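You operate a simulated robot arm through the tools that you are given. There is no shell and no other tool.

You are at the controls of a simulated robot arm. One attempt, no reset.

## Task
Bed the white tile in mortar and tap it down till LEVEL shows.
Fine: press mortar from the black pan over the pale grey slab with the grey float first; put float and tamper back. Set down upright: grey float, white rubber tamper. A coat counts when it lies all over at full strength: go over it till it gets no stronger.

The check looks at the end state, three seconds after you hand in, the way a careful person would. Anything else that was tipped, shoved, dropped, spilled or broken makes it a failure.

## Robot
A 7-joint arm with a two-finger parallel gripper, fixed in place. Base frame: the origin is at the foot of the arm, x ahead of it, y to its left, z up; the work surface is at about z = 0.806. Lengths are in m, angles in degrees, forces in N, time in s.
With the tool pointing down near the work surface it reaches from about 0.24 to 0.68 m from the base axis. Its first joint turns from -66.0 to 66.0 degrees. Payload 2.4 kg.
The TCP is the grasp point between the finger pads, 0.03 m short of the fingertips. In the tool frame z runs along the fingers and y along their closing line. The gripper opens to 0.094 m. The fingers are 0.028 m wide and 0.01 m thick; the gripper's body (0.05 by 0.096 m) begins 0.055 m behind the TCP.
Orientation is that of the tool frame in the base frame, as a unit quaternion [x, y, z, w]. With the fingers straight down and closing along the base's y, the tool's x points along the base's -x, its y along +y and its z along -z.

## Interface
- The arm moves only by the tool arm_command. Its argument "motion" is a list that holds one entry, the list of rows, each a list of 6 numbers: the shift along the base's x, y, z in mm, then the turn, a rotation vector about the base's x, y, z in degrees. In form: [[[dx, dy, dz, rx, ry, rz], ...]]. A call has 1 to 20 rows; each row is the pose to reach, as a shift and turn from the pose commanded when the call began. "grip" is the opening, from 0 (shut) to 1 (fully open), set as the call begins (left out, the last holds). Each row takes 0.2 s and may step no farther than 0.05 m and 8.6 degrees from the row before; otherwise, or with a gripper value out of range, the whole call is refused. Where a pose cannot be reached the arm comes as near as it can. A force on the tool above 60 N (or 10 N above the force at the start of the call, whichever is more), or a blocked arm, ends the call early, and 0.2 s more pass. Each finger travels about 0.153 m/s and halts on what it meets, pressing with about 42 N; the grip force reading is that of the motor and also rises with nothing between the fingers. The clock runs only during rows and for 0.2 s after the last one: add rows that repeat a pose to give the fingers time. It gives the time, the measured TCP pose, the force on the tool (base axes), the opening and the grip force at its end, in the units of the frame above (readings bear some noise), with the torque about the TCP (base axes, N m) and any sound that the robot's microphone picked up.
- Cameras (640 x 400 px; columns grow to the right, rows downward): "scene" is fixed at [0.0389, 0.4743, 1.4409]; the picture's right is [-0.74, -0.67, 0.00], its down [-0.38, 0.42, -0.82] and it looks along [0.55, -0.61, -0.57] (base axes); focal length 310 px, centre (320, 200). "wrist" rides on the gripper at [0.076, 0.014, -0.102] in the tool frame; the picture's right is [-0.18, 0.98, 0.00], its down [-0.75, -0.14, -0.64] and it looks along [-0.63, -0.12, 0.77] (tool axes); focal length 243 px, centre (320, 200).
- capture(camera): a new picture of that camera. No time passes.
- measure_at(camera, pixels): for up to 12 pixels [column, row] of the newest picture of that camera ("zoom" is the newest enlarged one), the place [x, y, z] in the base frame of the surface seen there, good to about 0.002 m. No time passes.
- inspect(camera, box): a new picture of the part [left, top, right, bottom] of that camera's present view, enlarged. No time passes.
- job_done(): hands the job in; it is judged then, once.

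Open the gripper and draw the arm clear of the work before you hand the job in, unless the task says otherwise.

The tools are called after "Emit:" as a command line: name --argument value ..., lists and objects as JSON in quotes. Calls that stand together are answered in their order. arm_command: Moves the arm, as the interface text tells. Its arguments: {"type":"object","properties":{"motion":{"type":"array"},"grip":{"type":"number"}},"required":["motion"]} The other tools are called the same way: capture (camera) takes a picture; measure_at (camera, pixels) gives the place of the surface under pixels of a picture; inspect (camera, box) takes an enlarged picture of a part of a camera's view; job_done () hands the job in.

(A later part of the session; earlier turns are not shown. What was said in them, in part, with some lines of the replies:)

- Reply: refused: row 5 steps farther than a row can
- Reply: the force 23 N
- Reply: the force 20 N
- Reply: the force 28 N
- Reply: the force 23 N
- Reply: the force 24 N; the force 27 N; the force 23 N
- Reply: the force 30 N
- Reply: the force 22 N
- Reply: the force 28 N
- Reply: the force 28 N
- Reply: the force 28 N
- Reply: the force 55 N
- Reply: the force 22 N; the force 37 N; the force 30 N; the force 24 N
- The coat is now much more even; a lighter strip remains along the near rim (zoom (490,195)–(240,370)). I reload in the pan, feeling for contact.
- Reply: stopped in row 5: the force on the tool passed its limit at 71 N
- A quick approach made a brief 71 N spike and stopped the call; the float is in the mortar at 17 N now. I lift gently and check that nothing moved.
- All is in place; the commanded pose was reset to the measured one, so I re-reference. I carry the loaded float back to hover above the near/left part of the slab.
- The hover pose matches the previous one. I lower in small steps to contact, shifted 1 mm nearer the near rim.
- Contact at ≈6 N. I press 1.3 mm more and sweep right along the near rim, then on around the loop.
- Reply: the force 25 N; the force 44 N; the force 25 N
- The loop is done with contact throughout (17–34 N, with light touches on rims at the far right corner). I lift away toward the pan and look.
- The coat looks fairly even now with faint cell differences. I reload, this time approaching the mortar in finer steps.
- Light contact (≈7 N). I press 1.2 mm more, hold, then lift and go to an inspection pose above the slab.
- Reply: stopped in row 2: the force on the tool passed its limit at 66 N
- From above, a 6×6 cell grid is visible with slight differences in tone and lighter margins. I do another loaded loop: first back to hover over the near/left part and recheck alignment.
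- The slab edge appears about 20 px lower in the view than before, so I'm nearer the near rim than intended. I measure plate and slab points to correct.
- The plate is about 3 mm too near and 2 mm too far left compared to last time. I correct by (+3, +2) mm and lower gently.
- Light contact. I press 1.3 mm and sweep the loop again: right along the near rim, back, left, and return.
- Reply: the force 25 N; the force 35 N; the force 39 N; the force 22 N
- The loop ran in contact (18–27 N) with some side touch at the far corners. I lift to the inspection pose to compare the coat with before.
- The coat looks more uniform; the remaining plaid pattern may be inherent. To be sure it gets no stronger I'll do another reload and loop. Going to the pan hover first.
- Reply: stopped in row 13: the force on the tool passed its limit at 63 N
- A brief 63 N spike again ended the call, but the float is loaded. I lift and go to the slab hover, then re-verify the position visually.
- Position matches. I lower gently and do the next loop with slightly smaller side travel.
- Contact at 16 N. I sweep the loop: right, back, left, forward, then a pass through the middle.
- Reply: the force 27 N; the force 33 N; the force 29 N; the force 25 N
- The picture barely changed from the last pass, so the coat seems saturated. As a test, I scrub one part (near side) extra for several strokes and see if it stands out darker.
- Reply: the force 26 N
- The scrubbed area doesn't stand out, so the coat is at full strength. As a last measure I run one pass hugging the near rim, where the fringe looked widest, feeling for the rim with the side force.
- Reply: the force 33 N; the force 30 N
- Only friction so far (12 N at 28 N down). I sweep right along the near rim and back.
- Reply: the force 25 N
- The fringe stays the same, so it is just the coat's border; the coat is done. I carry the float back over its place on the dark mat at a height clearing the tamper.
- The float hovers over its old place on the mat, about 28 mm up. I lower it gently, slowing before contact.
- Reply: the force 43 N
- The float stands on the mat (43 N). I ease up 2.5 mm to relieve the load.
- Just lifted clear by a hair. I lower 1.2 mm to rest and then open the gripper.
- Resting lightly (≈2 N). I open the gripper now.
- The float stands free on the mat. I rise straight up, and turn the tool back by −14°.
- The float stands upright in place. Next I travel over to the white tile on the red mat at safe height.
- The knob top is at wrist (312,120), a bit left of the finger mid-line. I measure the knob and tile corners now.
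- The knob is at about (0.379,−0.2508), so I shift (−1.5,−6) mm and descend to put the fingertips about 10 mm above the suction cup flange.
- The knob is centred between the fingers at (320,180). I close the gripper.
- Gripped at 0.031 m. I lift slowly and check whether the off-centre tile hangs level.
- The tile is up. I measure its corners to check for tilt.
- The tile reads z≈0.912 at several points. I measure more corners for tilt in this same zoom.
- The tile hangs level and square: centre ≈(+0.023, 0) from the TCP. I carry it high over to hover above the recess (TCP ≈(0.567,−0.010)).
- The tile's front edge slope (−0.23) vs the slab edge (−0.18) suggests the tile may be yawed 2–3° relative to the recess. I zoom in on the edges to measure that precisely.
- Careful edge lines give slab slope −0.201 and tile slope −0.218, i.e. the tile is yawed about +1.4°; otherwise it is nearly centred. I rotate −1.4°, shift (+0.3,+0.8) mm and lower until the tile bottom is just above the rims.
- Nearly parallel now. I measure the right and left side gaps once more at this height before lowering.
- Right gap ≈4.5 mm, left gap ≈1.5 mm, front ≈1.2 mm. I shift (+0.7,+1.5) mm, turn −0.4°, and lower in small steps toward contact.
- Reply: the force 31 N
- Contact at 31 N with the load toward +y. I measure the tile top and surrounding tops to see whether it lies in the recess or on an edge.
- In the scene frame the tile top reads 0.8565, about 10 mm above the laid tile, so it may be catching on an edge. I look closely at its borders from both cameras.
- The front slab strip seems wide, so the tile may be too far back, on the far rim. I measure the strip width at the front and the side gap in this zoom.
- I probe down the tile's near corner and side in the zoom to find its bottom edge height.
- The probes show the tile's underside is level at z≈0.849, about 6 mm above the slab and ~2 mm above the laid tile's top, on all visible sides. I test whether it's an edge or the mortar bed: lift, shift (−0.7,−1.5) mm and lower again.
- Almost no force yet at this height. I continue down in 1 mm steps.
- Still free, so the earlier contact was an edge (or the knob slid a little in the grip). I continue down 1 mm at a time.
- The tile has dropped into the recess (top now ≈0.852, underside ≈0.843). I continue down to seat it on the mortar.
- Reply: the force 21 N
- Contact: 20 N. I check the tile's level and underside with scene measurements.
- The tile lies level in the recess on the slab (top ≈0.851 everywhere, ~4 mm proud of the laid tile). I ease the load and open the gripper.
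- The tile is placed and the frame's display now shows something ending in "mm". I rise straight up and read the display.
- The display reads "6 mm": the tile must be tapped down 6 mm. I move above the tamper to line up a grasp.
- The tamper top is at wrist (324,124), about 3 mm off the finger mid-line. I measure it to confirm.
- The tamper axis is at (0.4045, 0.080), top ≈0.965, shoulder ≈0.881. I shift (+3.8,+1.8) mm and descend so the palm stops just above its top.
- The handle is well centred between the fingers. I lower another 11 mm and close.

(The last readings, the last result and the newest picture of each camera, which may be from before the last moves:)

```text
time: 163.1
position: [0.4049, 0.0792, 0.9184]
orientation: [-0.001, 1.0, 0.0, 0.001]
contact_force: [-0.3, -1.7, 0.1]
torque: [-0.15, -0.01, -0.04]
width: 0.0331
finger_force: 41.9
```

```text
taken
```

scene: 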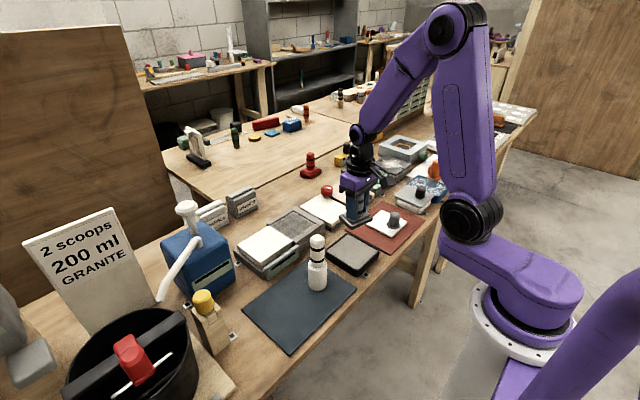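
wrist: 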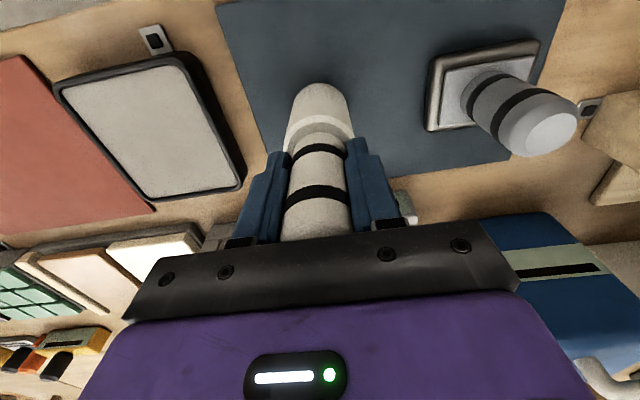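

The tamper is gripped (0.033 m). I lift it straight up clear of everything.

Emit:
arm_command --motion '[[[0, 0, 8, 0, 0, 0], [0, 0, 30, 0, 0, 0], [0, 0, 65, 0, 0, 0], [0, 0, 100, 0, 0, 0], [0, 0, 135, 0, 0, 0], [0, 0, 135, 0, 0, 0]]]' --grip 0

Emit:
capture --camera "wrist"

Emit:
inspect --camera "scene" --box '[240, 150, 370, 310]'

```text
time: 164.5
position: [0.4072, 0.0788, 1.0551]
orientation: [0.0, 1.0, 0.0, 0.002]
contact_force: [1.3, 0.4, -2.5]
torque: [0.04, 0.0, 0.01]
width: 0.033
finger_force: 42.0
```

```text
taken
```

wrist: 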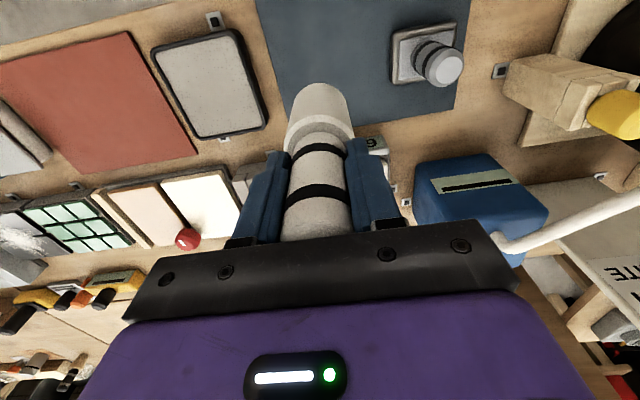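

```text
2.50 times, centred on (305, 230) of scene
```

zoom: 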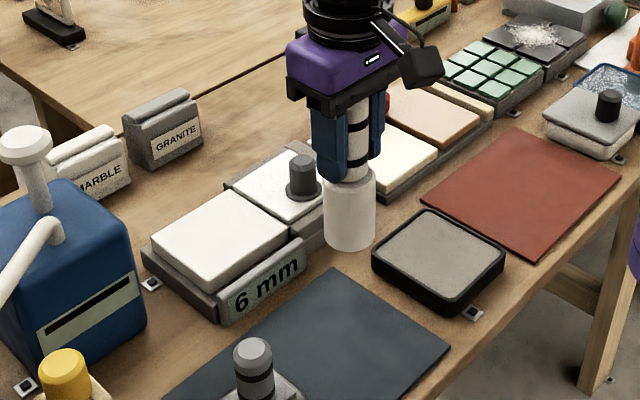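

The tamper hangs vertical, base at z≈0.942, clear of the knob (≈0.897). I carry it over the free part of the tile behind the knob.

Emit:
arm_command --motion '[[[35, -14, 0, 0, 0, 0], [70, -28, 0, 0, 0, 0], [105, -42, 0, 0, 0, 0], [140, -56, 0, 0, 0, 0], [175, -70, 0, 0, 0, 0], [208, -82, 0, 0, 0, 0], [208, -82, -25, 0, 0, 0], [208, -82, -25, 0, 0, 0]]]' --grip 0

Emit:
inspect --camera "wrist" --box '[220, 0, 420, 150]'

Emit:
inspect --camera "scene" --box '[250, 160, 350, 270]'

```text
time: 166.3
position: [0.6164, -0.0004, 1.0301]
orientation: [0.0, 1.0, -0.001, 0.002]
contact_force: [-0.1, -0.1, -2.1]
torque: [-0.03, 0.02, 0.0]
width: 0.0331
finger_force: 42.0
```

```text
2.67 times, centred on (320, 75) of wrist
```

zoom: 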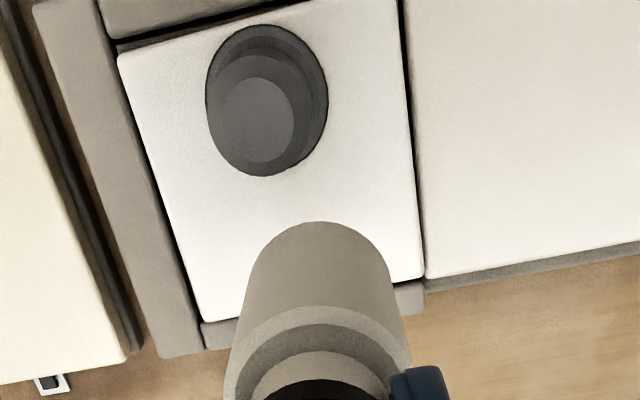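

```text
3.64 times, centred on (300, 215) of scene
```

zoom: 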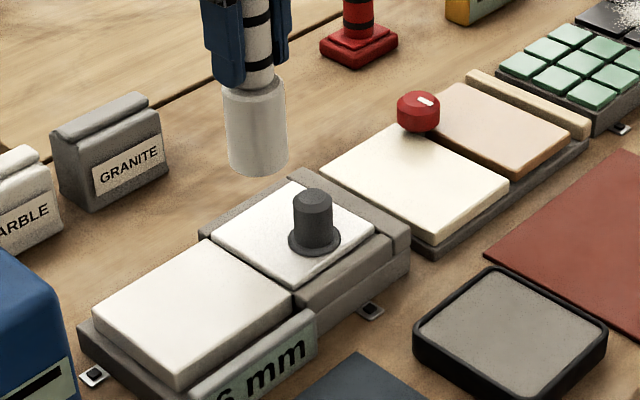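

The tile sits well in its recess. I measure the tile's back edge, the knob flange and the tamper's base to place the tap.

Emit:
measure_at --camera "zoom" --pixels '[[215, 312], [418, 272], [265, 170], [320, 120], [213, 110], [322, 228], [262, 255], [385, 250], [125, 62], [395, 15], [265, 120], [415, 315]]'

Emit:
measure_at --camera "zoom" --pixels '[[206, 318], [300, 300], [420, 268], [225, 335], [330, 160], [200, 200], [400, 200], [430, 200], [150, 250], [322, 250], [250, 280], [398, 290]]'

```text
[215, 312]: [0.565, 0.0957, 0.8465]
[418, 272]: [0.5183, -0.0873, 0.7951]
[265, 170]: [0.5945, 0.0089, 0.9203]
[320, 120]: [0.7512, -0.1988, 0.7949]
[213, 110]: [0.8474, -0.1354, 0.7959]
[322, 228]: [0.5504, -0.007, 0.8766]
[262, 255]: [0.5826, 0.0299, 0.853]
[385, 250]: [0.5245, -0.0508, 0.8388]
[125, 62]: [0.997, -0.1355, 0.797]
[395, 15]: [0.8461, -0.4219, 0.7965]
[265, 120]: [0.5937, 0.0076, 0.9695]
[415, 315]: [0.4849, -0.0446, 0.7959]
```

```text
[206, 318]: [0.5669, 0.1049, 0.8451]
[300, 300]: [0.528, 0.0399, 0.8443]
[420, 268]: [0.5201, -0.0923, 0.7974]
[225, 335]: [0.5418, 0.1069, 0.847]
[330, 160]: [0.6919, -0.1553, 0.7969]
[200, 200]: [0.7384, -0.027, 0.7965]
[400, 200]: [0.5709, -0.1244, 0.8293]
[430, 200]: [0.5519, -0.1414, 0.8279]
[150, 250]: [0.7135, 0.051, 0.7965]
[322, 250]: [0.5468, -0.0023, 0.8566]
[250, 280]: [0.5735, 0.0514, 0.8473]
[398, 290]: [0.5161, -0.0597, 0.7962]
```

Those were read from the scene zoom; I re-take the wrist zoom and measure there.

Emit:
inspect --camera "wrist" --box '[220, 0, 420, 150]'

Emit:
measure_at --camera "zoom" --pixels '[[215, 312], [418, 272], [265, 172], [324, 120], [209, 110], [322, 228], [262, 255], [385, 250], [125, 62], [395, 15], [250, 120], [415, 300]]'

Emit:
measure_at --camera "zoom" --pixels '[[208, 318], [225, 335], [200, 200], [400, 200], [430, 200], [265, 30], [250, 330], [395, 320], [322, 224], [250, 290], [400, 300], [405, 340]]'

```text
2.67 times, centred on (320, 75) of wrist
```

zoom: 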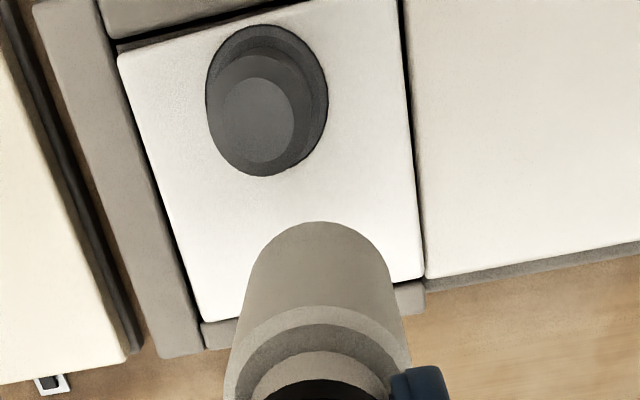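

```text
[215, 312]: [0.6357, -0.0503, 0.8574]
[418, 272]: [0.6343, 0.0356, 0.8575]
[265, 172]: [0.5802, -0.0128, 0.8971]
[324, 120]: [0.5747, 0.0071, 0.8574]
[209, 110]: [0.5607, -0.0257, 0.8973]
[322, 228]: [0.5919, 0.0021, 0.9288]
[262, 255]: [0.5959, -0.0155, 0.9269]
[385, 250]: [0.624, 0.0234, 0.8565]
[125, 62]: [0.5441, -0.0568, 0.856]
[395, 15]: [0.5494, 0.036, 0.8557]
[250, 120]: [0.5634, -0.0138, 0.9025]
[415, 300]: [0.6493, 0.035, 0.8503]
```

```text
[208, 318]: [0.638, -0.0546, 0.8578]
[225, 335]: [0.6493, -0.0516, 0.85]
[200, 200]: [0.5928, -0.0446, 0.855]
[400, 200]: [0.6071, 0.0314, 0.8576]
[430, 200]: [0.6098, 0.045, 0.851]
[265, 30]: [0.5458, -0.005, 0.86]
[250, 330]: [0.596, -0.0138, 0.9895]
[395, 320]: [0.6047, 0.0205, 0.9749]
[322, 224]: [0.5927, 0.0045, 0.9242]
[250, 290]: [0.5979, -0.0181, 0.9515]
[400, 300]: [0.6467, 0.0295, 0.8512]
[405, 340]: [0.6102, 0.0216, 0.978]
```

The tile spans to x≈0.6375 at the back and the flange ends at ≈0.5875; the tamper's centre is ≈0.613–0.615. I shift −2 mm in x and lower to about 8 mm above the tile to check clearances.

Emit:
arm_command --motion '[[[-2, 0, 0, 0, 0, 0], [-2, 0, -20, 0, 0, 0], [-2, 0, -38, 0, 0, 0], [-2, 0, -49, 0, 0, 0], [-2, 0, -49, 0, 0, 0]]]' --grip 0

Emit:
inspect --camera "scene" --box '[260, 180, 340, 250]'

Emit:
inspect --camera "wrist" --box '[220, 0, 420, 150]'

```text
time: 167.5
position: [0.6102, -0.0, 0.9784]
orientation: [-0.001, 1.0, 0.0, 0.0]
contact_force: [0.5, -0.4, -2.5]
torque: [0.0, -0.01, -0.01]
width: 0.0333
finger_force: 41.9
```

```text
5.71 times, centred on (300, 215) of scene
```

zoom: 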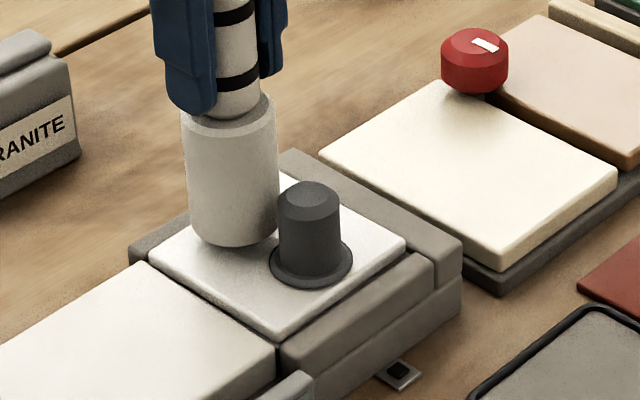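

```text
2.67 times, centred on (320, 75) of wrist
```

zoom: 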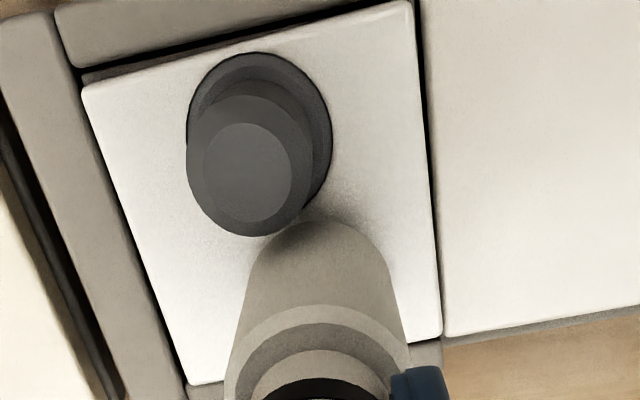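

The tamper stands just behind the knob, base about 8 mm above the tile. I shift +1 mm and lower slowly to touch.

Emit:
arm_command --motion '[[[1, 0, -4, 0, 0, 0], [1, 0, -7, 0, 0, 0], [1, 0, -8.5, 0, 0, 0], [1, 0, -8.5, 0, 0, 0]]]' --grip 0

Emit:
inspect --camera "scene" --box '[230, 180, 330, 290]'

```text
time: 168.5
position: [0.6117, -0.0002, 0.9704]
orientation: [-0.001, 1.0, 0.0, 0.001]
contact_force: [-0.3, -0.6, -2.5]
torque: [0.0, 0.01, 0.0]
width: 0.0335
finger_force: 42.3
```

```text
3.64 times, centred on (280, 235) of scene
```

zoom: 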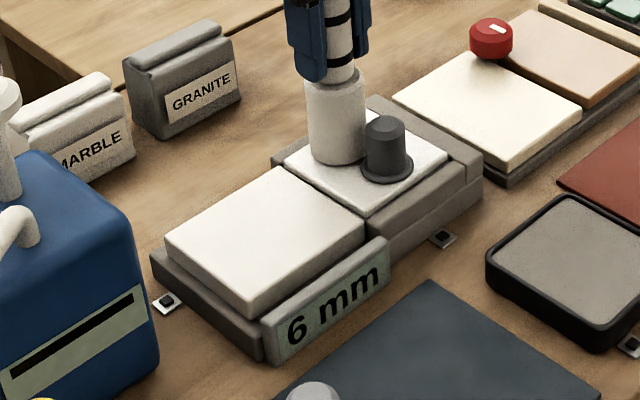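

Not touching yet; display still 6 mm. I lower 1 mm steps.

Emit:
arm_command --motion '[[[0, 0, -1, 0, 0, 0], [0, 0, -1, 0, 0, 0]]]' --grip 0

Emit:
arm_command --motion '[[[0, 0, -1, 0, 0, 0], [0, 0, -1, 0, 0, 0]]]' --grip 0

```text
time: 169.1
position: [0.6123, -0.0006, 0.969]
orientation: [0.0, 1.0, 0.001, 0.0]
contact_force: [-1.2, -0.3, 3.0]
torque: [-0.14, 0.18, -0.02]
width: 0.0332
finger_force: 41.6
```

```text
time: 169.7
position: [0.6125, -0.0001, 0.9702]
orientation: [-0.001, 1.0, 0.0, 0.0]
contact_force: [-2.7, 1.0, 9.4]
torque: [0.34, 0.37, 0.01]
width: 0.0331
finger_force: 42.1
```

Contact (≈12 N). I check the display for any change under this light press.

Emit:
inspect --camera "scene" --box '[245, 200, 325, 290]'

Emit:
arm_command --motion '[[[0, 0, -1, 0, 0, 0], [0, 0, -1, 0, 0, 0]]]' --grip 0

Emit:
inspect --camera "scene" --box '[245, 200, 325, 290]'

```text
4.44 times, centred on (285, 245) of scene
```

zoom: 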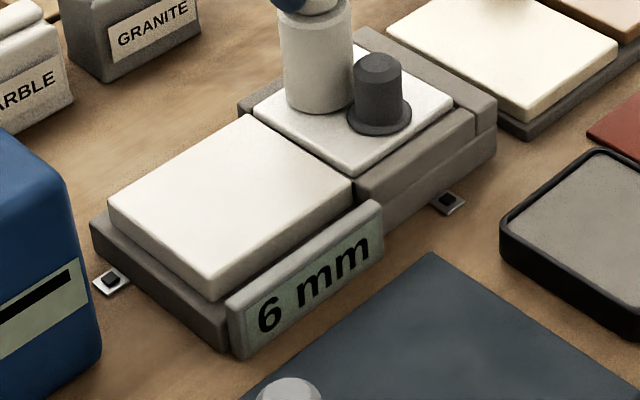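

```text
time: 170.3
position: [0.6121, -0.001, 0.9681]
orientation: [0.0, 1.0, 0.0, 0.002]
contact_force: [-5.3, 1.8, 18.3]
torque: [0.43, 0.57, 0.06]
width: 0.0333
finger_force: 42.4
```

```text
4.44 times, centred on (285, 245) of scene
```

zoom: 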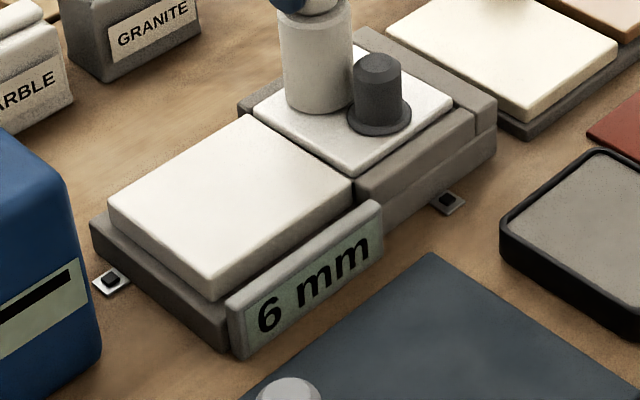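

A static press of 20 N doesn't move it, so it needs taps. I make one light tap: up 8 mm and briskly down to just below contact, then up.

Emit:
arm_command --motion '[[[0, 0, 5, 0, 0, 0], [0, 0, 9, 0, 0, 0], [0, 0, 9, 0, 0, 0], [0, 0, 1.2, 0, 0, 0], [0, 0, 9, 0, 0, 0]]]' --grip 0

Emit:
inspect --camera "scene" --box '[245, 200, 325, 290]'

```text
time: 171.5
position: [0.6119, -0.0005, 0.977]
orientation: [0.0, 1.0, 0.0, 0.001]
contact_force: [0.6, -1.0, -1.8]
torque: [-0.04, 0.01, 0.03]
width: 0.0333
finger_force: 41.7
```

```text
4.44 times, centred on (285, 245) of scene
```

zoom: 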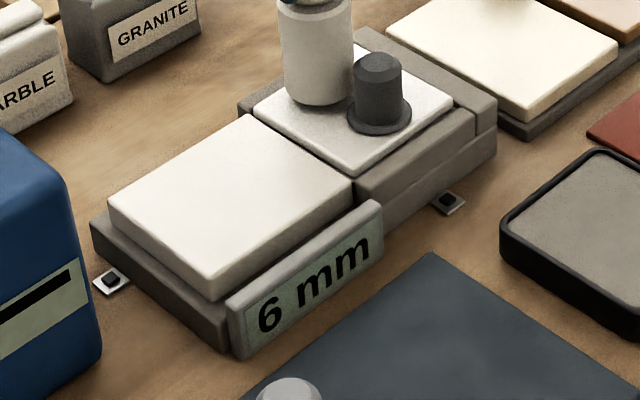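

No change. I try a firmer tap: from 9 mm up down to 2 mm below contact level in one stroke.

Emit:
arm_command --motion '[[[0, 0, 4, 0, 0, 0], [0, 0, 4, 0, 0, 0], [0, 0, -9, 0, 0, 0], [0, 0, 4, 0, 0, 0], [0, 0, 4, 0, 0, 0]]]' --grip 0

Emit:
inspect --camera "scene" --box '[245, 200, 325, 290]'

```text
time: 172.7
position: [0.613, -0.0016, 0.9802]
orientation: [0.0, 1.0, 0.001, 0.001]
contact_force: [0.5, 0.8, -1.5]
torque: [-0.02, 0.01, 0.01]
width: 0.0333
finger_force: 42.3
```

```text
4.44 times, centred on (285, 245) of scene
```

zoom: 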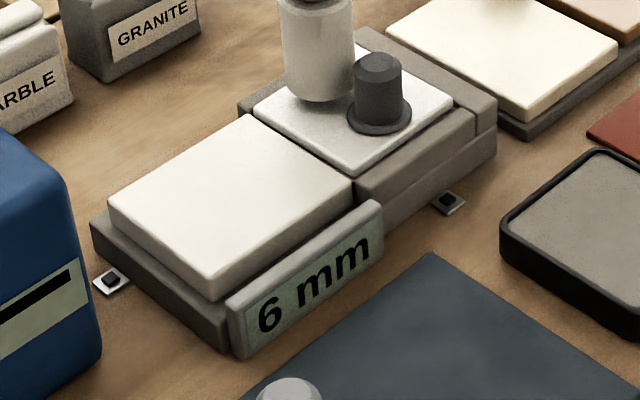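

Still 6 mm. I make a stronger tap with a longer fast stroke.

Emit:
arm_command --motion '[[[0, 0, 8, 0, 0, 0], [0, 0, 8, 0, 0, 0], [0, 0, -14, 0, 0, 0], [0, 0, 8, 0, 0, 0], [0, 0, 8, 0, 0, 0]]]' --grip 0

Emit:
inspect --camera "scene" --box '[245, 200, 325, 290]'

```text
time: 173.9
position: [0.6131, -0.0017, 0.9863]
orientation: [0.0, 1.0, -0.001, 0.001]
contact_force: [0.0, 0.1, -1.8]
torque: [0.0, -0.02, -0.02]
width: 0.0332
finger_force: 42.2
```

```text
4.44 times, centred on (285, 245) of scene
```

zoom: 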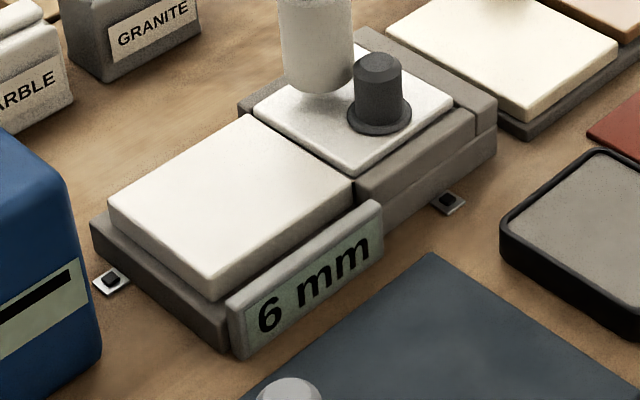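

No change and no force event; the stroke may not have bottomed out. I stroke down and hold at the bottom to read the force.

Emit:
arm_command --motion '[[[0, 0, -10, 0, 0, 0], [0, 0, -22, 0, 0, 0], [0, 0, -22, 0, 0, 0]]]' --grip 0

Emit:
inspect --camera "scene" --box '[245, 200, 325, 290]'

```text
time: 174.7
position: [0.6139, -0.001, 0.9697]
orientation: [0.0, 1.0, 0.0, 0.004]
contact_force: [-5.5, -1.8, 27.7]
torque: [-0.32, 0.44, -0.11]
width: 0.0335
finger_force: 42.0
```

```text
4.44 times, centred on (285, 245) of scene
```

zoom: 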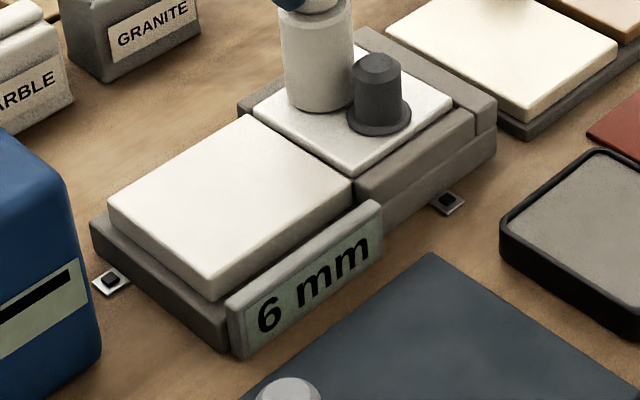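

28 N, still 6 mm; the grip slips around there, so the palm should back the handle. I press on in small steps to bring the palm onto the tamper's top.

Emit:
arm_command --motion '[[[0, 0, -1, 0, 0, 0], [0, 0, -2, 0, 0, 0], [0, 0, -3, 0, 0, 0], [0, 0, -3, 0, 0, 0]]]' --grip 0

Emit:
arm_command --motion '[[[0, 0, -1, 0, 0, 0], [0, 0, -2, 0, 0, 0], [0, 0, -2, 0, 0, 0]]]' --grip 0

Emit:
inspect --camera "scene" --box '[245, 180, 325, 290]'

```text
time: 175.7
position: [0.6144, -0.0017, 0.9661]
orientation: [0.0, 1.0, -0.001, 0.004]
contact_force: [3.4, -6.3, 24.3]
torque: [-0.46, -0.36, -0.06]
width: 0.0333
finger_force: 41.4
```

```text
time: 176.5
position: [0.6142, -0.0012, 0.9651]
orientation: [0.001, 1.0, -0.001, 0.002]
contact_force: [0.7, -5.8, 29.6]
torque: [-0.7, -0.09, -0.03]
width: 0.0331
finger_force: 41.8
```

```text
3.64 times, centred on (285, 235) of scene
```

zoom: 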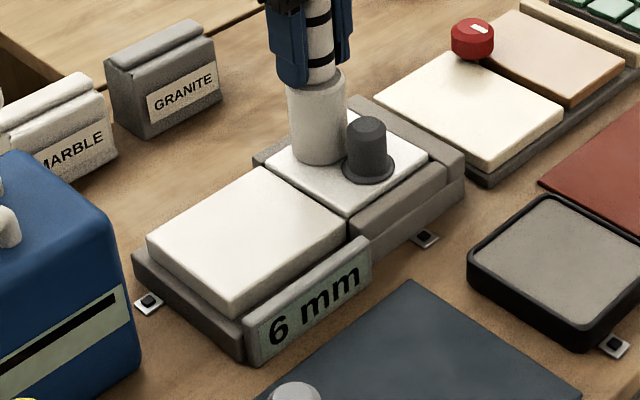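

The fingertips are getting close to the tamper's shoulder. I press 2 mm more.

Emit:
arm_command --motion '[[[0, 0, -1, 0, 0, 0], [0, 0, -2, 0, 0, 0], [0, 0, -2, 0, 0, 0]]]' --grip 0

Emit:
arm_command --motion '[[[0, 0, -1, 0, 0, 0], [0, 0, -2, 0, 0, 0], [0, 0, -2, 0, 0, 0]]]' --grip 0

Emit:
inspect --camera "scene" --box '[245, 180, 325, 290]'

```text
time: 177.3
position: [0.6127, -0.0013, 0.9616]
orientation: [0.0, 1.0, 0.0, 0.004]
contact_force: [-0.1, -5.7, 29.7]
torque: [-0.58, -0.06, -0.03]
width: 0.0331
finger_force: 42.0
```

```text
time: 178.1
position: [0.6125, -0.0007, 0.9595]
orientation: [0.0, 1.0, -0.001, 0.003]
contact_force: [-0.3, -8.7, 27.6]
torque: [-0.73, 0.01, -0.01]
width: 0.0331
finger_force: 42.1
```

```text
3.64 times, centred on (285, 235) of scene
```

zoom: 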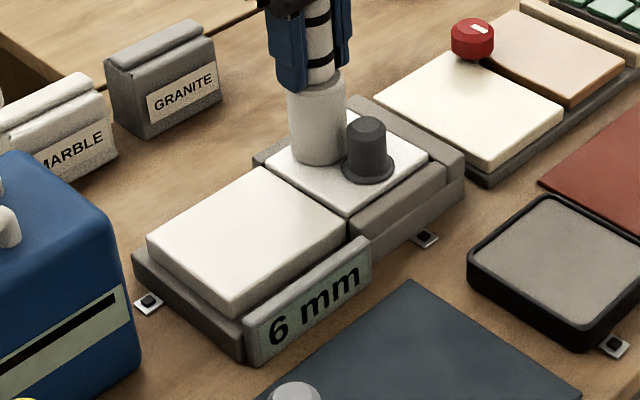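

Slid about 9–10 mm; the shoulder/palm contact must be very near. I press 1.5 mm more.

Emit:
arm_command --motion '[[[0, 0, -0.8, 0, 0, 0], [0, 0, -1.5, 0, 0, 0], [0, 0, -1.5, 0, 0, 0]]]' --grip 0

Emit:
inspect --camera "scene" --box '[245, 180, 325, 290]'

Emit:
inspect --camera "wrist" --box '[220, 60, 420, 240]'

```text
time: 178.9
position: [0.6119, -0.0007, 0.9589]
orientation: [0.001, 1.0, 0.0, 0.005]
contact_force: [-1.1, -6.8, 34.4]
torque: [-0.6, 0.36, 0.02]
width: 0.0333
finger_force: 41.9
```

```text
3.64 times, centred on (285, 235) of scene
```

zoom: 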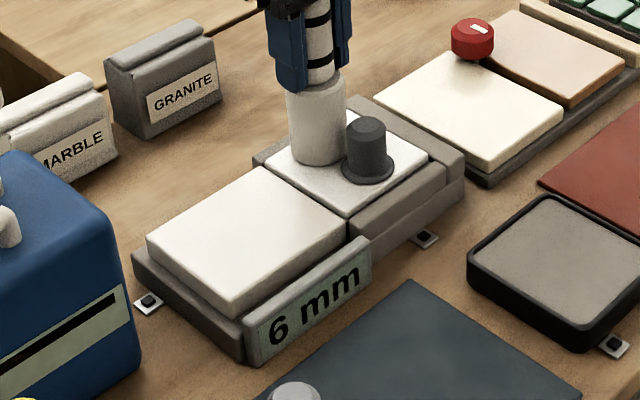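

```text
2.22 times, centred on (320, 150) of wrist
```

zoom: 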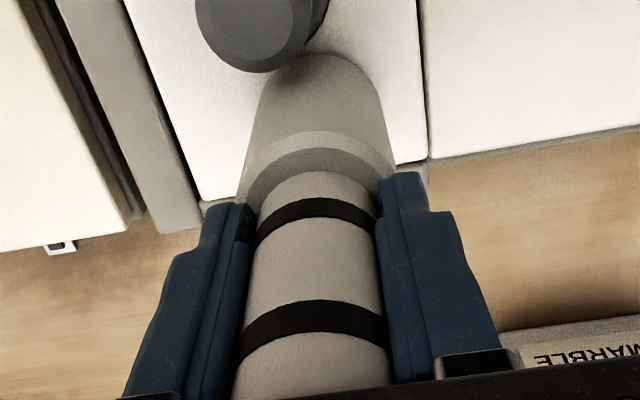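

Force is rising (≈37 N): the grip now bears solidly on the tamper. I try a tap: up 10 mm, then a brisk stroke back down, and up.

Emit:
arm_command --motion '[[[0, 0, 4, 0, 0, 0], [0, 0, 10, 0, 0, 0], [0, 0, 10, 0, 0, 0], [0, 0, 0, 0, 0, 0], [0, 0, 10, 0, 0, 0], [0, 0, 10, 0, 0, 0]]]' --grip 0

Emit:
inspect --camera "scene" --box '[245, 180, 325, 290]'

```text
time: 180.3
position: [0.6133, -0.0003, 0.9667]
orientation: [0.0, 1.0, 0.001, 0.0]
contact_force: [0.3, -0.5, -1.6]
torque: [-0.06, -0.06, 0.0]
width: 0.0335
finger_force: 41.9
```

```text
3.64 times, centred on (285, 235) of scene
```

zoom: 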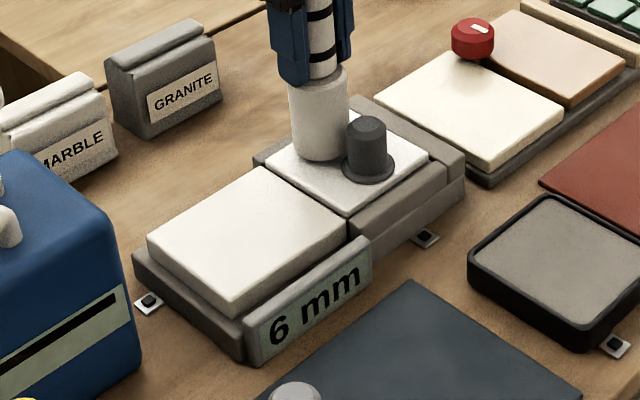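

Still 6 mm. I make a harder tap with a longer stroke ending 2 mm lower.

Emit:
arm_command --motion '[[[0, 0, 5, 0, 0, 0], [0, 0, 5, 0, 0, 0], [0, 0, -12.5, 0, 0, 0], [0, 0, 5, 0, 0, 0], [0, 0, 5, 0, 0, 0]]]' --grip 0

Emit:
inspect --camera "scene" --box '[245, 180, 325, 290]'

```text
time: 181.5
position: [0.6118, -0.0009, 0.9714]
orientation: [0.0, 1.0, -0.001, 0.001]
contact_force: [-0.8, -0.4, -2.4]
torque: [0.05, 0.0, 0.01]
width: 0.0333
finger_force: 41.6
```

```text
3.64 times, centred on (285, 235) of scene
```

zoom: 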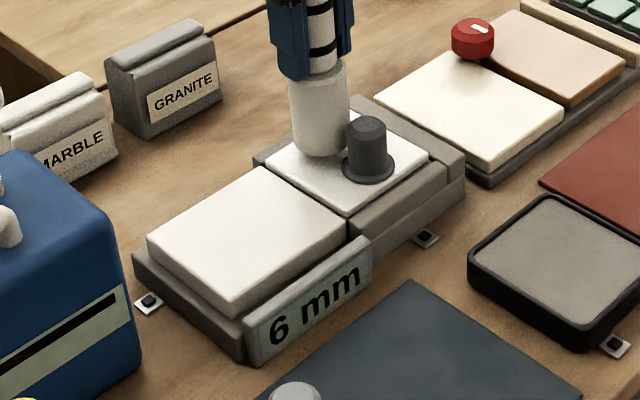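

Still 6 mm. I stroke down the same way but hold at the bottom to see what force it reaches.

Emit:
arm_command --motion '[[[0, 0, 0, 0, 0, 0], [0, 0, -17.5, 0, 0, 0], [0, 0, -17.5, 0, 0, 0]]]' --grip 0

Emit:
inspect --camera "scene" --box '[245, 200, 325, 290]'

```text
time: 182.3
position: [0.6117, -0.0017, 0.9591]
orientation: [0.0, 1.0, 0.0, 0.005]
contact_force: [-15.9, 0.7, 58.3]
torque: [0.21, 1.41, -0.01]
width: 0.033
finger_force: 42.0
```

```text
4.44 times, centred on (285, 245) of scene
```

zoom: 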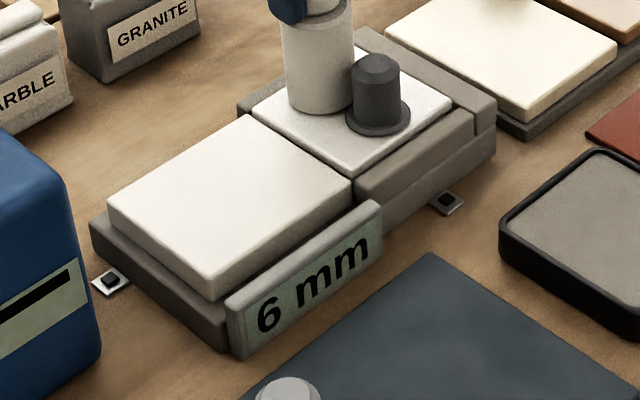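

58 N static still leaves 6 mm, so it responds to impact rather than pressure. I raise and strike faster with a 25 mm stroke ending near contact level.

Emit:
arm_command --motion '[[[0, 0, 5, 0, 0, 0], [0, 0, 25, 0, 0, 0], [0, 0, 25, 0, 0, 0], [0, 0, 1.5, 0, 0, 0], [0, 0, 20, 0, 0, 0], [0, 0, 20, 0, 0, 0]]]' --grip 0

Emit:
inspect --camera "scene" --box '[245, 180, 325, 290]'

```text
time: 183.7
position: [0.6101, -0.0004, 0.9748]
orientation: [0.0, 1.0, 0.0, 0.001]
contact_force: [0.1, -0.3, -2.1]
torque: [0.09, -0.03, 0.0]
width: 0.0331
finger_force: 42.4
```

```text
3.64 times, centred on (285, 235) of scene
```

zoom: 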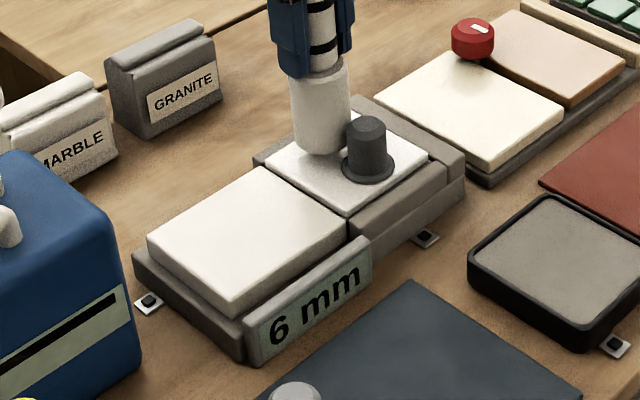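

Still 6 mm and no sound reported. I raise the striking speed: a 38 mm stroke in one row.

Emit:
arm_command --motion '[[[0, 0, 10, 0, 0, 0], [0, 0, 20, 0, 0, 0], [0, 0, 20, 0, 0, 0], [0, 0, -18.5, 0, 0, 0], [0, 0, 10, 0, 0, 0], [0, 0, 10, 0, 0, 0]]]' --grip 0

Emit:
inspect --camera "scene" --box '[245, 180, 325, 290]'

```text
time: 185.1
position: [0.6111, -0.0018, 0.9834]
orientation: [0.0, 1.0, 0.0, 0.0]
contact_force: [-0.9, 0.2, -2.2]
torque: [0.05, -0.02, -0.02]
width: 0.0332
finger_force: 42.7
```

```text
3.64 times, centred on (285, 235) of scene
```

zoom: 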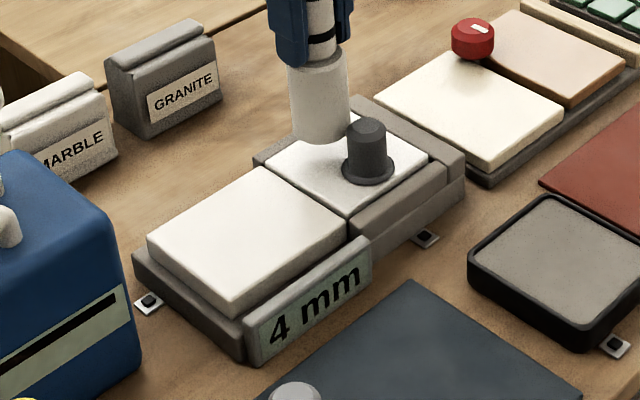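

It works: the display now shows "4 mm". I repeat the same stroke, ending about 1.5 mm lower to follow the tile.

Emit:
arm_command --motion '[[[0, 0, 10, 0, 0, 0], [0, 0, 10, 0, 0, 0], [0, 0, -29.5, 0, 0, 0], [0, 0, 0, 0, 0, 0], [0, 0, 0, 0, 0, 0]]]' --grip 0

Emit:
inspect --camera "scene" --box '[245, 180, 325, 290]'

```text
time: 186.3
position: [0.6112, 0.0006, 0.9833]
orientation: [0.001, 1.0, 0.0, 0.001]
contact_force: [0.2, 0.2, -2.4]
torque: [0.01, 0.03, 0.03]
width: 0.0333
finger_force: 41.9
```

```text
3.64 times, centred on (285, 235) of scene
```

zoom: 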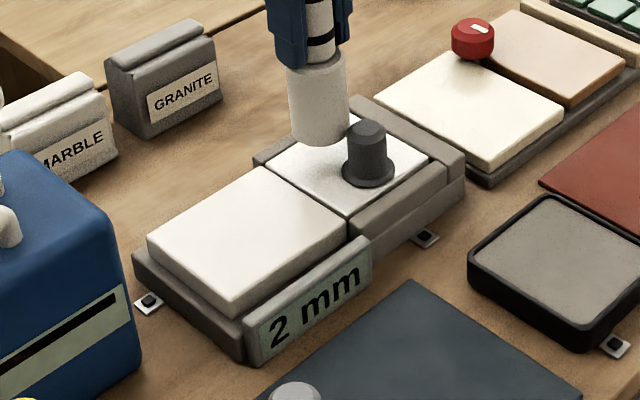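

"2 mm" now. One more identical stroke, following the tile a further 1.5 mm down.

Emit:
arm_command --motion '[[[0, 0, 10, 0, 0, 0], [0, 0, 10, 0, 0, 0], [0, 0, -31, 0, 0, 0], [0, 0, 0, 0, 0, 0], [0, 0, 0, 0, 0, 0]]]' --grip 0

Emit:
inspect --camera "scene" --box '[245, 180, 325, 290]'

```text
time: 187.5
position: [0.6104, -0.0023, 0.983]
orientation: [0.0, 1.0, 0.0, 0.0]
contact_force: [-0.5, -0.1, -3.3]
torque: [-0.04, 0.03, -0.02]
width: 0.0332
finger_force: 42.0
```

```text
3.64 times, centred on (285, 235) of scene
```

zoom: 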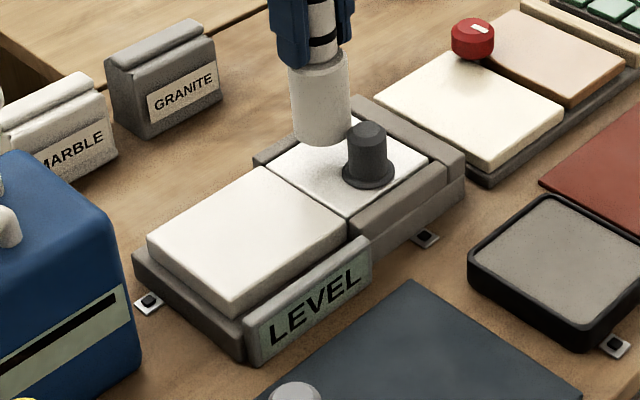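

The display shows LEVEL. I stop tapping, raise the tamper clear, and carry it back above its place on the dark mat.

Emit:
arm_command --motion '[[[0, 0, 25, 0, 0, 0], [0, 0, 60, 0, 0, 0], [-10, 4, 70, 0, 0, 0], [-45, 18, 70, 0, 0, 0], [-80, 32, 70, 0, 0, 0], [-115, 46, 70, 0, 0, 0], [-150, 60, 70, 0, 0, 0], [-185, 74, 70, 0, 0, 0], [-207, 82, 70, 0, 0, 0], [-207, 82, 30, 0, 0, 0], [-207, 82, -10, 0, 0, 0], [-207, 82, -45, 0, 0, 0], [-207, 82, -60, 0, 0, 0], [-207, 82, -60, 0, 0, 0]]]' --grip 0

Emit:
capture --camera "wrist"

Emit:
inspect --camera "scene" --box '[230, 200, 370, 330]'

```text
time: 190.5
position: [0.4053, 0.082, 0.9257]
orientation: [0.0, 1.0, 0.0, 0.001]
contact_force: [0.0, 0.6, -2.6]
torque: [0.03, -0.01, -0.03]
width: 0.0328
finger_force: 41.8
```

```text
taken
```

wrist: 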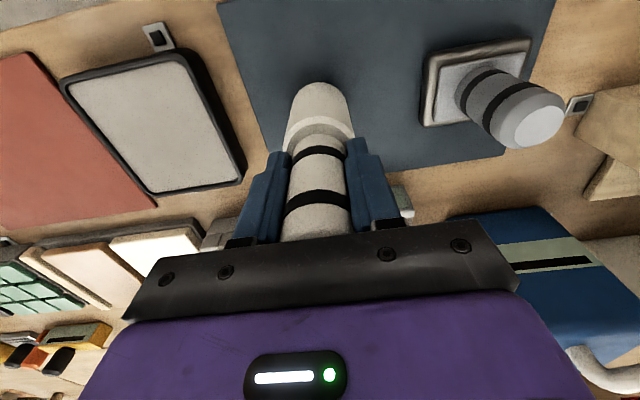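

```text
3.08 times, centred on (300, 265) of scene
```

zoom: 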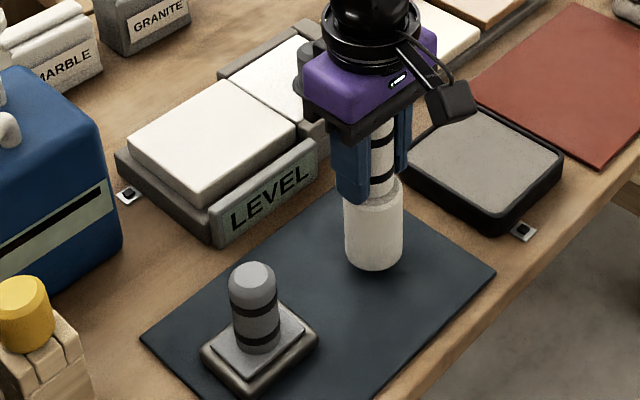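

The tamper is over its place, upright. I lower it gently, expecting contact in about 16 mm.

Emit:
arm_command --motion '[[[0, 0, -7, 0, 0, 0], [0, 0, -11, 0, 0, 0], [0, 0, -13.5, 0, 0, 0], [0, 0, -15, 0, 0, 0], [0, 0, -15, 0, 0, 0]]]' --grip 0

Emit:
arm_command --motion '[[[0, 0, -1, 0, 0, 0], [0, 0, -1, 0, 0, 0]]]' --grip 0

```text
time: 191.7
position: [0.4064, 0.0806, 0.9122]
orientation: [0.0, 1.0, 0.0, 0.003]
contact_force: [-6.0, -0.7, 16.7]
torque: [-0.12, 0.16, -0.03]
width: 0.0331
finger_force: 42.2
stopped in row 5: the force on the tool passed its limit at 62 N (the readings are from after the stop); the commanded pose is now the measured one
```

```text
time: 192.3
position: [0.4055, 0.081, 0.9093]
orientation: [-0.001, 1.0, 0.0, 0.004]
contact_force: [-14.3, -3.5, 53.5]
torque: [-0.5, 0.38, -0.12]
width: 0.0332
finger_force: 41.9
```

It's down (53 N). I ease up to nearly zero load before opening.

Emit:
arm_command --motion '[[[0, 0, 1.5, 0, 0, 0], [0, 0, 2.5, 0, 0, 0], [0, 0, 2.5, 0, 0, 0]]]' --grip 0

```text
time: 193.1
position: [0.4069, 0.0814, 0.9131]
orientation: [-0.001, 1.0, 0.0, 0.003]
contact_force: [-0.8, -0.5, -2.3]
torque: [0.02, 0.02, -0.04]
width: 0.033
finger_force: 41.9
```

Just lifted off. I lower 1 mm and check for a light touch.

Emit:
arm_command --motion '[[[0, 0, -0.6, 0, 0, 0], [0, 0, -1.0, 0, 0, 0], [0, 0, -1.0, 0, 0, 0]]]' --grip 0

```text
time: 193.9
position: [0.4059, 0.0815, 0.9122]
orientation: [0.0, 1.0, 0.0, 0.003]
contact_force: [0.5, -0.2, -2.9]
torque: [-0.01, 0.03, 0.0]
width: 0.0327
finger_force: 42.1
```

Emit:
arm_command --motion '[[[0, 0, -0.5, 0, 0, 0], [0, 0, -0.8, 0, 0, 0], [0, 0, -0.8, 0, 0, 0]]]' --grip 0

```text
time: 194.7
position: [0.4063, 0.08, 0.9116]
orientation: [0.0, 1.0, 0.0, 0.003]
contact_force: [-7.0, -0.1, 29.0]
torque: [0.43, 0.08, -0.07]
width: 0.033
finger_force: 42.0
```

29 N: solidly down. I ease 0.5 mm.

Emit:
arm_command --motion '[[[0, 0, 0.3, 0, 0, 0], [0, 0, 0.5, 0, 0, 0], [0, 0, 0.5, 0, 0, 0]]]' --grip 0

```text
time: 195.5
position: [0.4077, 0.0805, 0.9117]
orientation: [-0.001, 1.0, 0.0, 0.004]
contact_force: [-8.0, -9.7, 40.1]
torque: [-1.09, -0.08, -0.18]
width: 0.033
finger_force: 42.5
```

The reading fluctuates (40 N). I hold still a moment and read again.

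Emit:
arm_command --motion '[[[0, 0, 0.5, 0, 0, 0], [0, 0, 0.5, 0, 0, 0], [0, 0, 0.5, 0, 0, 0], [0, 0, 0.5, 0, 0, 0]]]' --grip 0

Emit:
inspect --camera "scene" --box '[270, 200, 370, 310]'

```text
time: 196.5
position: [0.4064, 0.0819, 0.9112]
orientation: [0.0, 1.0, 0.0, 0.003]
contact_force: [-4.7, -8.9, 26.8]
torque: [-0.93, -0.06, -0.18]
width: 0.0326
finger_force: 41.6
```

```text
3.64 times, centred on (320, 255) of scene
```

zoom: 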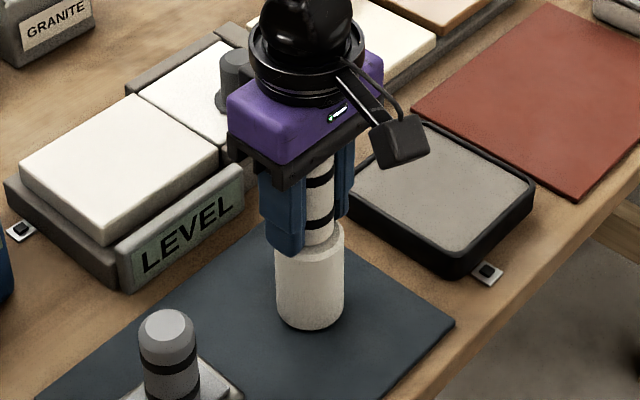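

Now 27 N, settling. I ease another 0.8 mm.

Emit:
arm_command --motion '[[[0, 0, 0.4, 0, 0, 0], [0, 0, 0.8, 0, 0, 0], [0, 0, 0.8, 0, 0, 0], [0, 0, 0.8, 0, 0, 0]]]' --grip 0

```text
time: 197.5
position: [0.4078, 0.0817, 0.9118]
orientation: [0.0, 1.0, -0.001, 0.003]
contact_force: [-0.2, 0.3, -2.0]
torque: [-0.04, 0.03, -0.01]
width: 0.0327
finger_force: 42.2
```

It hangs less than a millimetre above the mat. I lower 0.5 mm and then open.

Emit:
arm_command --motion '[[[0, 0, -0.5, 0, 0, 0], [0, 0, -0.5, 0, 0, 0]]]' --grip 0

Emit:
arm_command --motion '[[[0, 0, 0, 0, 0, 0], [0, 0, 0, 0, 0, 0], [0, 0, 0, 0, 0, 0]]]' --grip 1

Emit:
capture --camera "wrist"

Emit:
inspect --camera "scene" --box '[270, 200, 370, 310]'

```text
time: 198.1
position: [0.4069, 0.0811, 0.9125]
orientation: [0.0, 1.0, 0.0, 0.003]
contact_force: [-0.4, 0.7, -0.1]
torque: [0.24, -0.03, 0.05]
width: 0.0329
finger_force: 41.4
```

```text
time: 198.9
position: [0.4072, 0.0816, 0.9112]
orientation: [0.0, 1.0, 0.0, 0.003]
contact_force: [-0.8, -0.3, -0.3]
torque: [0.01, 0.02, -0.02]
width: 0.094
finger_force: 0.1
```

```text
taken
```

wrist: 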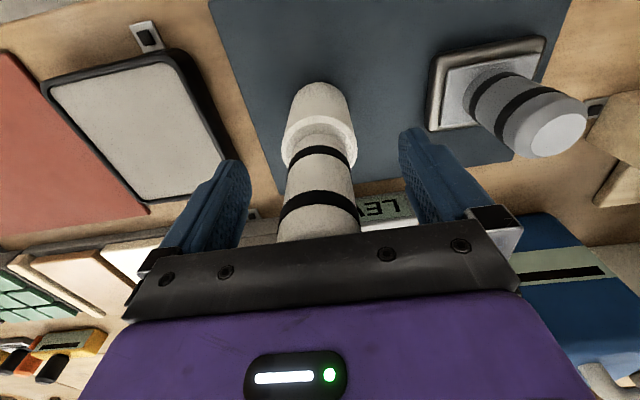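

```text
3.64 times, centred on (320, 255) of scene
```

zoom: 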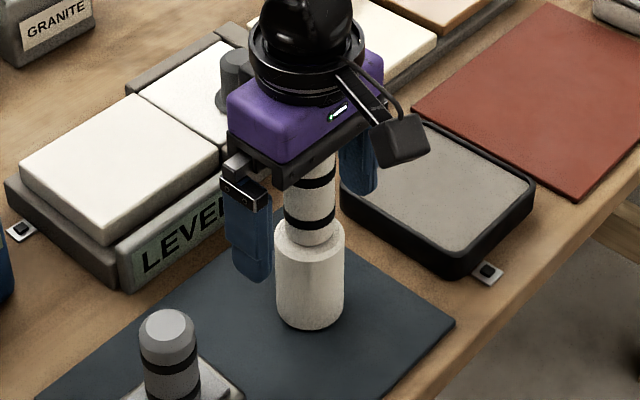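

The tamper stands upright on its own. I rise straight up, slowly at first, well clear.

Emit:
arm_command --motion '[[[0, 0, 10, 0, 0, 0], [0, 0, 30, 0, 0, 0], [0, 0, 65, 0, 0, 0], [0, 0, 105, 0, 0, 0], [0, 0, 145, 0, 0, 0], [0, 0, 185, 0, 0, 0], [0, 0, 185, 0, 0, 0]]]' --grip 1

Emit:
capture --camera "scene"

Emit:
inspect --camera "scene" --box '[220, 190, 370, 350]'

Emit:
capture --camera "wrist"

```text
time: 200.5
position: [0.4055, 0.084, 1.0967]
orientation: [0.0, 1.0, 0.0, 0.003]
contact_force: [-0.5, -0.3, 0.7]
torque: [-0.01, 0.0, -0.02]
width: 0.0939
finger_force: 0.0
```

```text
taken
```

scene: 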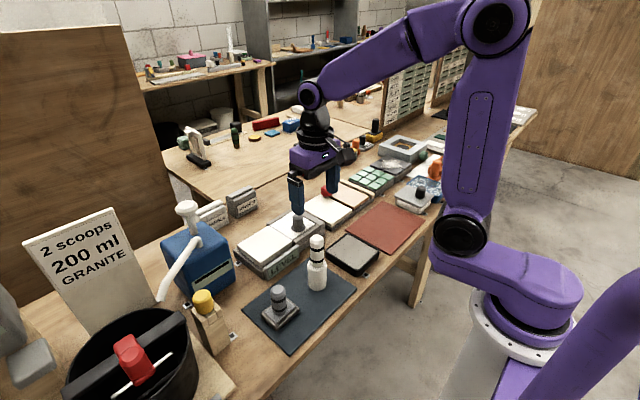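

```text
2.50 times, centred on (295, 270) of scene
```

zoom: 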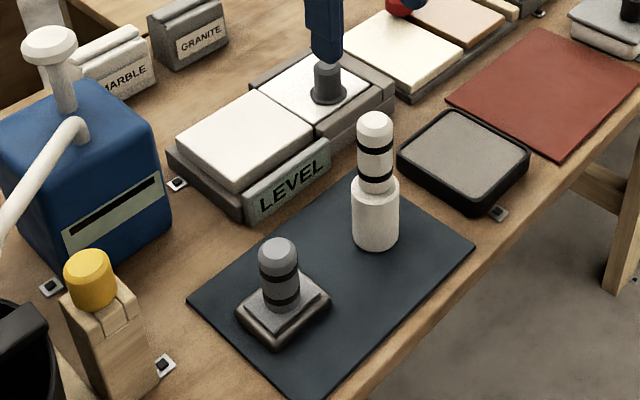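

```text
taken
```

wrist: 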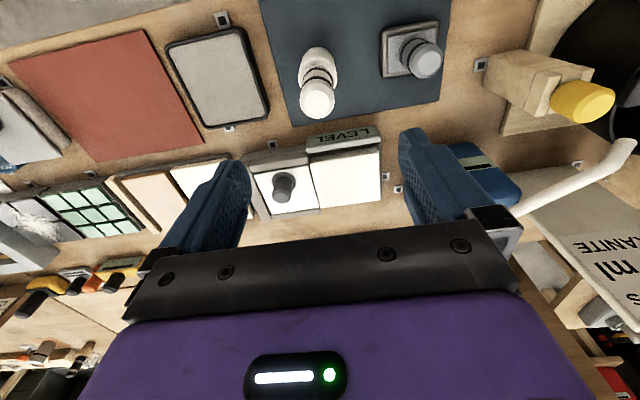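

LEVEL shows, and float and tamper stand upright. I draw the arm back up to its starting area and check the whole bench.

Emit:
arm_command --motion '[[[-5, -15, 25, 0, 0, 0], [-10, -40, 55, 0, 0, 0], [-15, -65, 85, 0, 0, 0], [-20, -90, 110, 0, 0, 0], [-22, -108, 120, 0, 0, 0], [-22, -108, 120, 0, 0, 0]]]' --grip 1

Emit:
capture --camera "scene"

Emit:
capture --camera "wrist"

Emit:
inspect --camera "scene" --box '[240, 190, 350, 280]'

Emit:
inspect --camera "scene" --box '[280, 120, 480, 250]'

```text
time: 201.9
position: [0.384, -0.0278, 1.2138]
orientation: [0.001, 1.0, 0.0, 0.002]
contact_force: [0.7, -0.7, 0.3]
torque: [-0.01, 0.01, 0.01]
width: 0.0938
finger_force: 0.0
```

```text
taken
```

scene: 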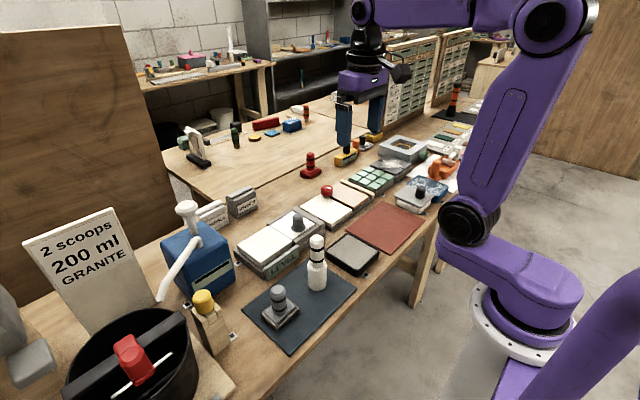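

```text
taken
```

wrist: 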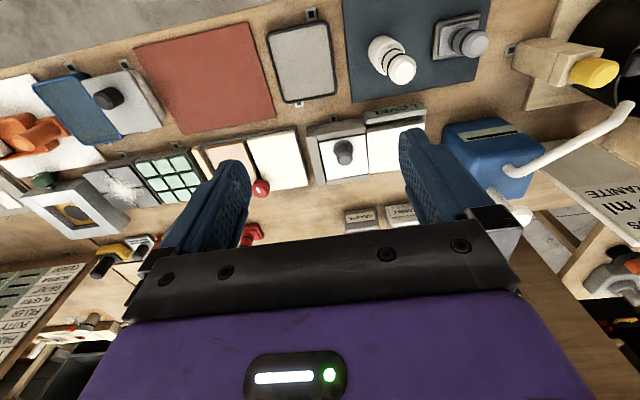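

```text
4.44 times, centred on (295, 235) of scene
```

zoom: 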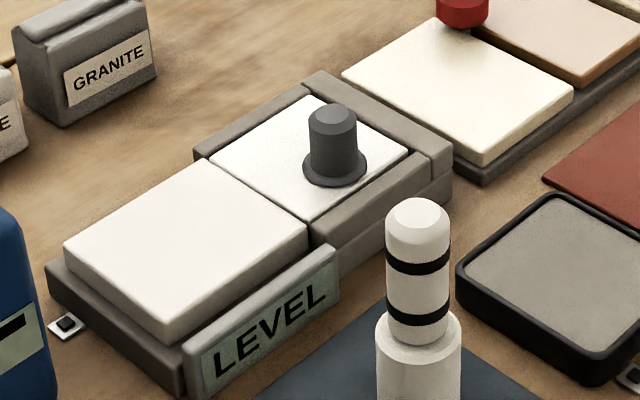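

```text
3.08 times, centred on (380, 185) of scene
```

zoom: 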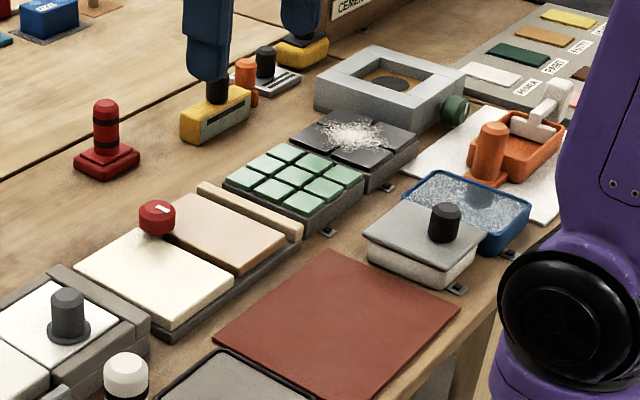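

The final pictures show LEVEL on the display, the white tile flush in its recess, the float and tamper upright on the dark mat, and every other item where it was. The gripper is open and clear, so I hand in the job.

Emit:
job_done

```text
The job is handed in.
```

The white tile is bedded in the slab recess and tapped down, and the frame's display reads LEVEL. I have handed the job in; no verdict has come back yet.

- **Mortar coat:** I pressed it over the whole slab with the grey float in several passes, reloading from the black pan. Extra scrubbing at the end made it no darker. A thin lighter border stayed along the edges however close I worked to the rims, and I took that as the coat's normal edge.
- **Tile:** On the first lowering it caught on an edge, so I lifted it, shifted it about 1.5 mm, and it then sat level on the mortar at 6 mm too high. Slow pressing did nothing, but three quick taps with the tamper took it to 4 mm, 2 mm and then LEVEL. Its suction knob is still attached.
- **Tools:** The float and the tamper both stand upright on the dark mat.
- **Contact forces:** While dipping the float and setting the tamper down, the force briefly passed the 60 N limit a few times, up to 71 N. Each time the call stopped as designed, and nothing shows as moved or damaged in the final pictures.

The gripper is open and the arm is drawn back clear of the work.
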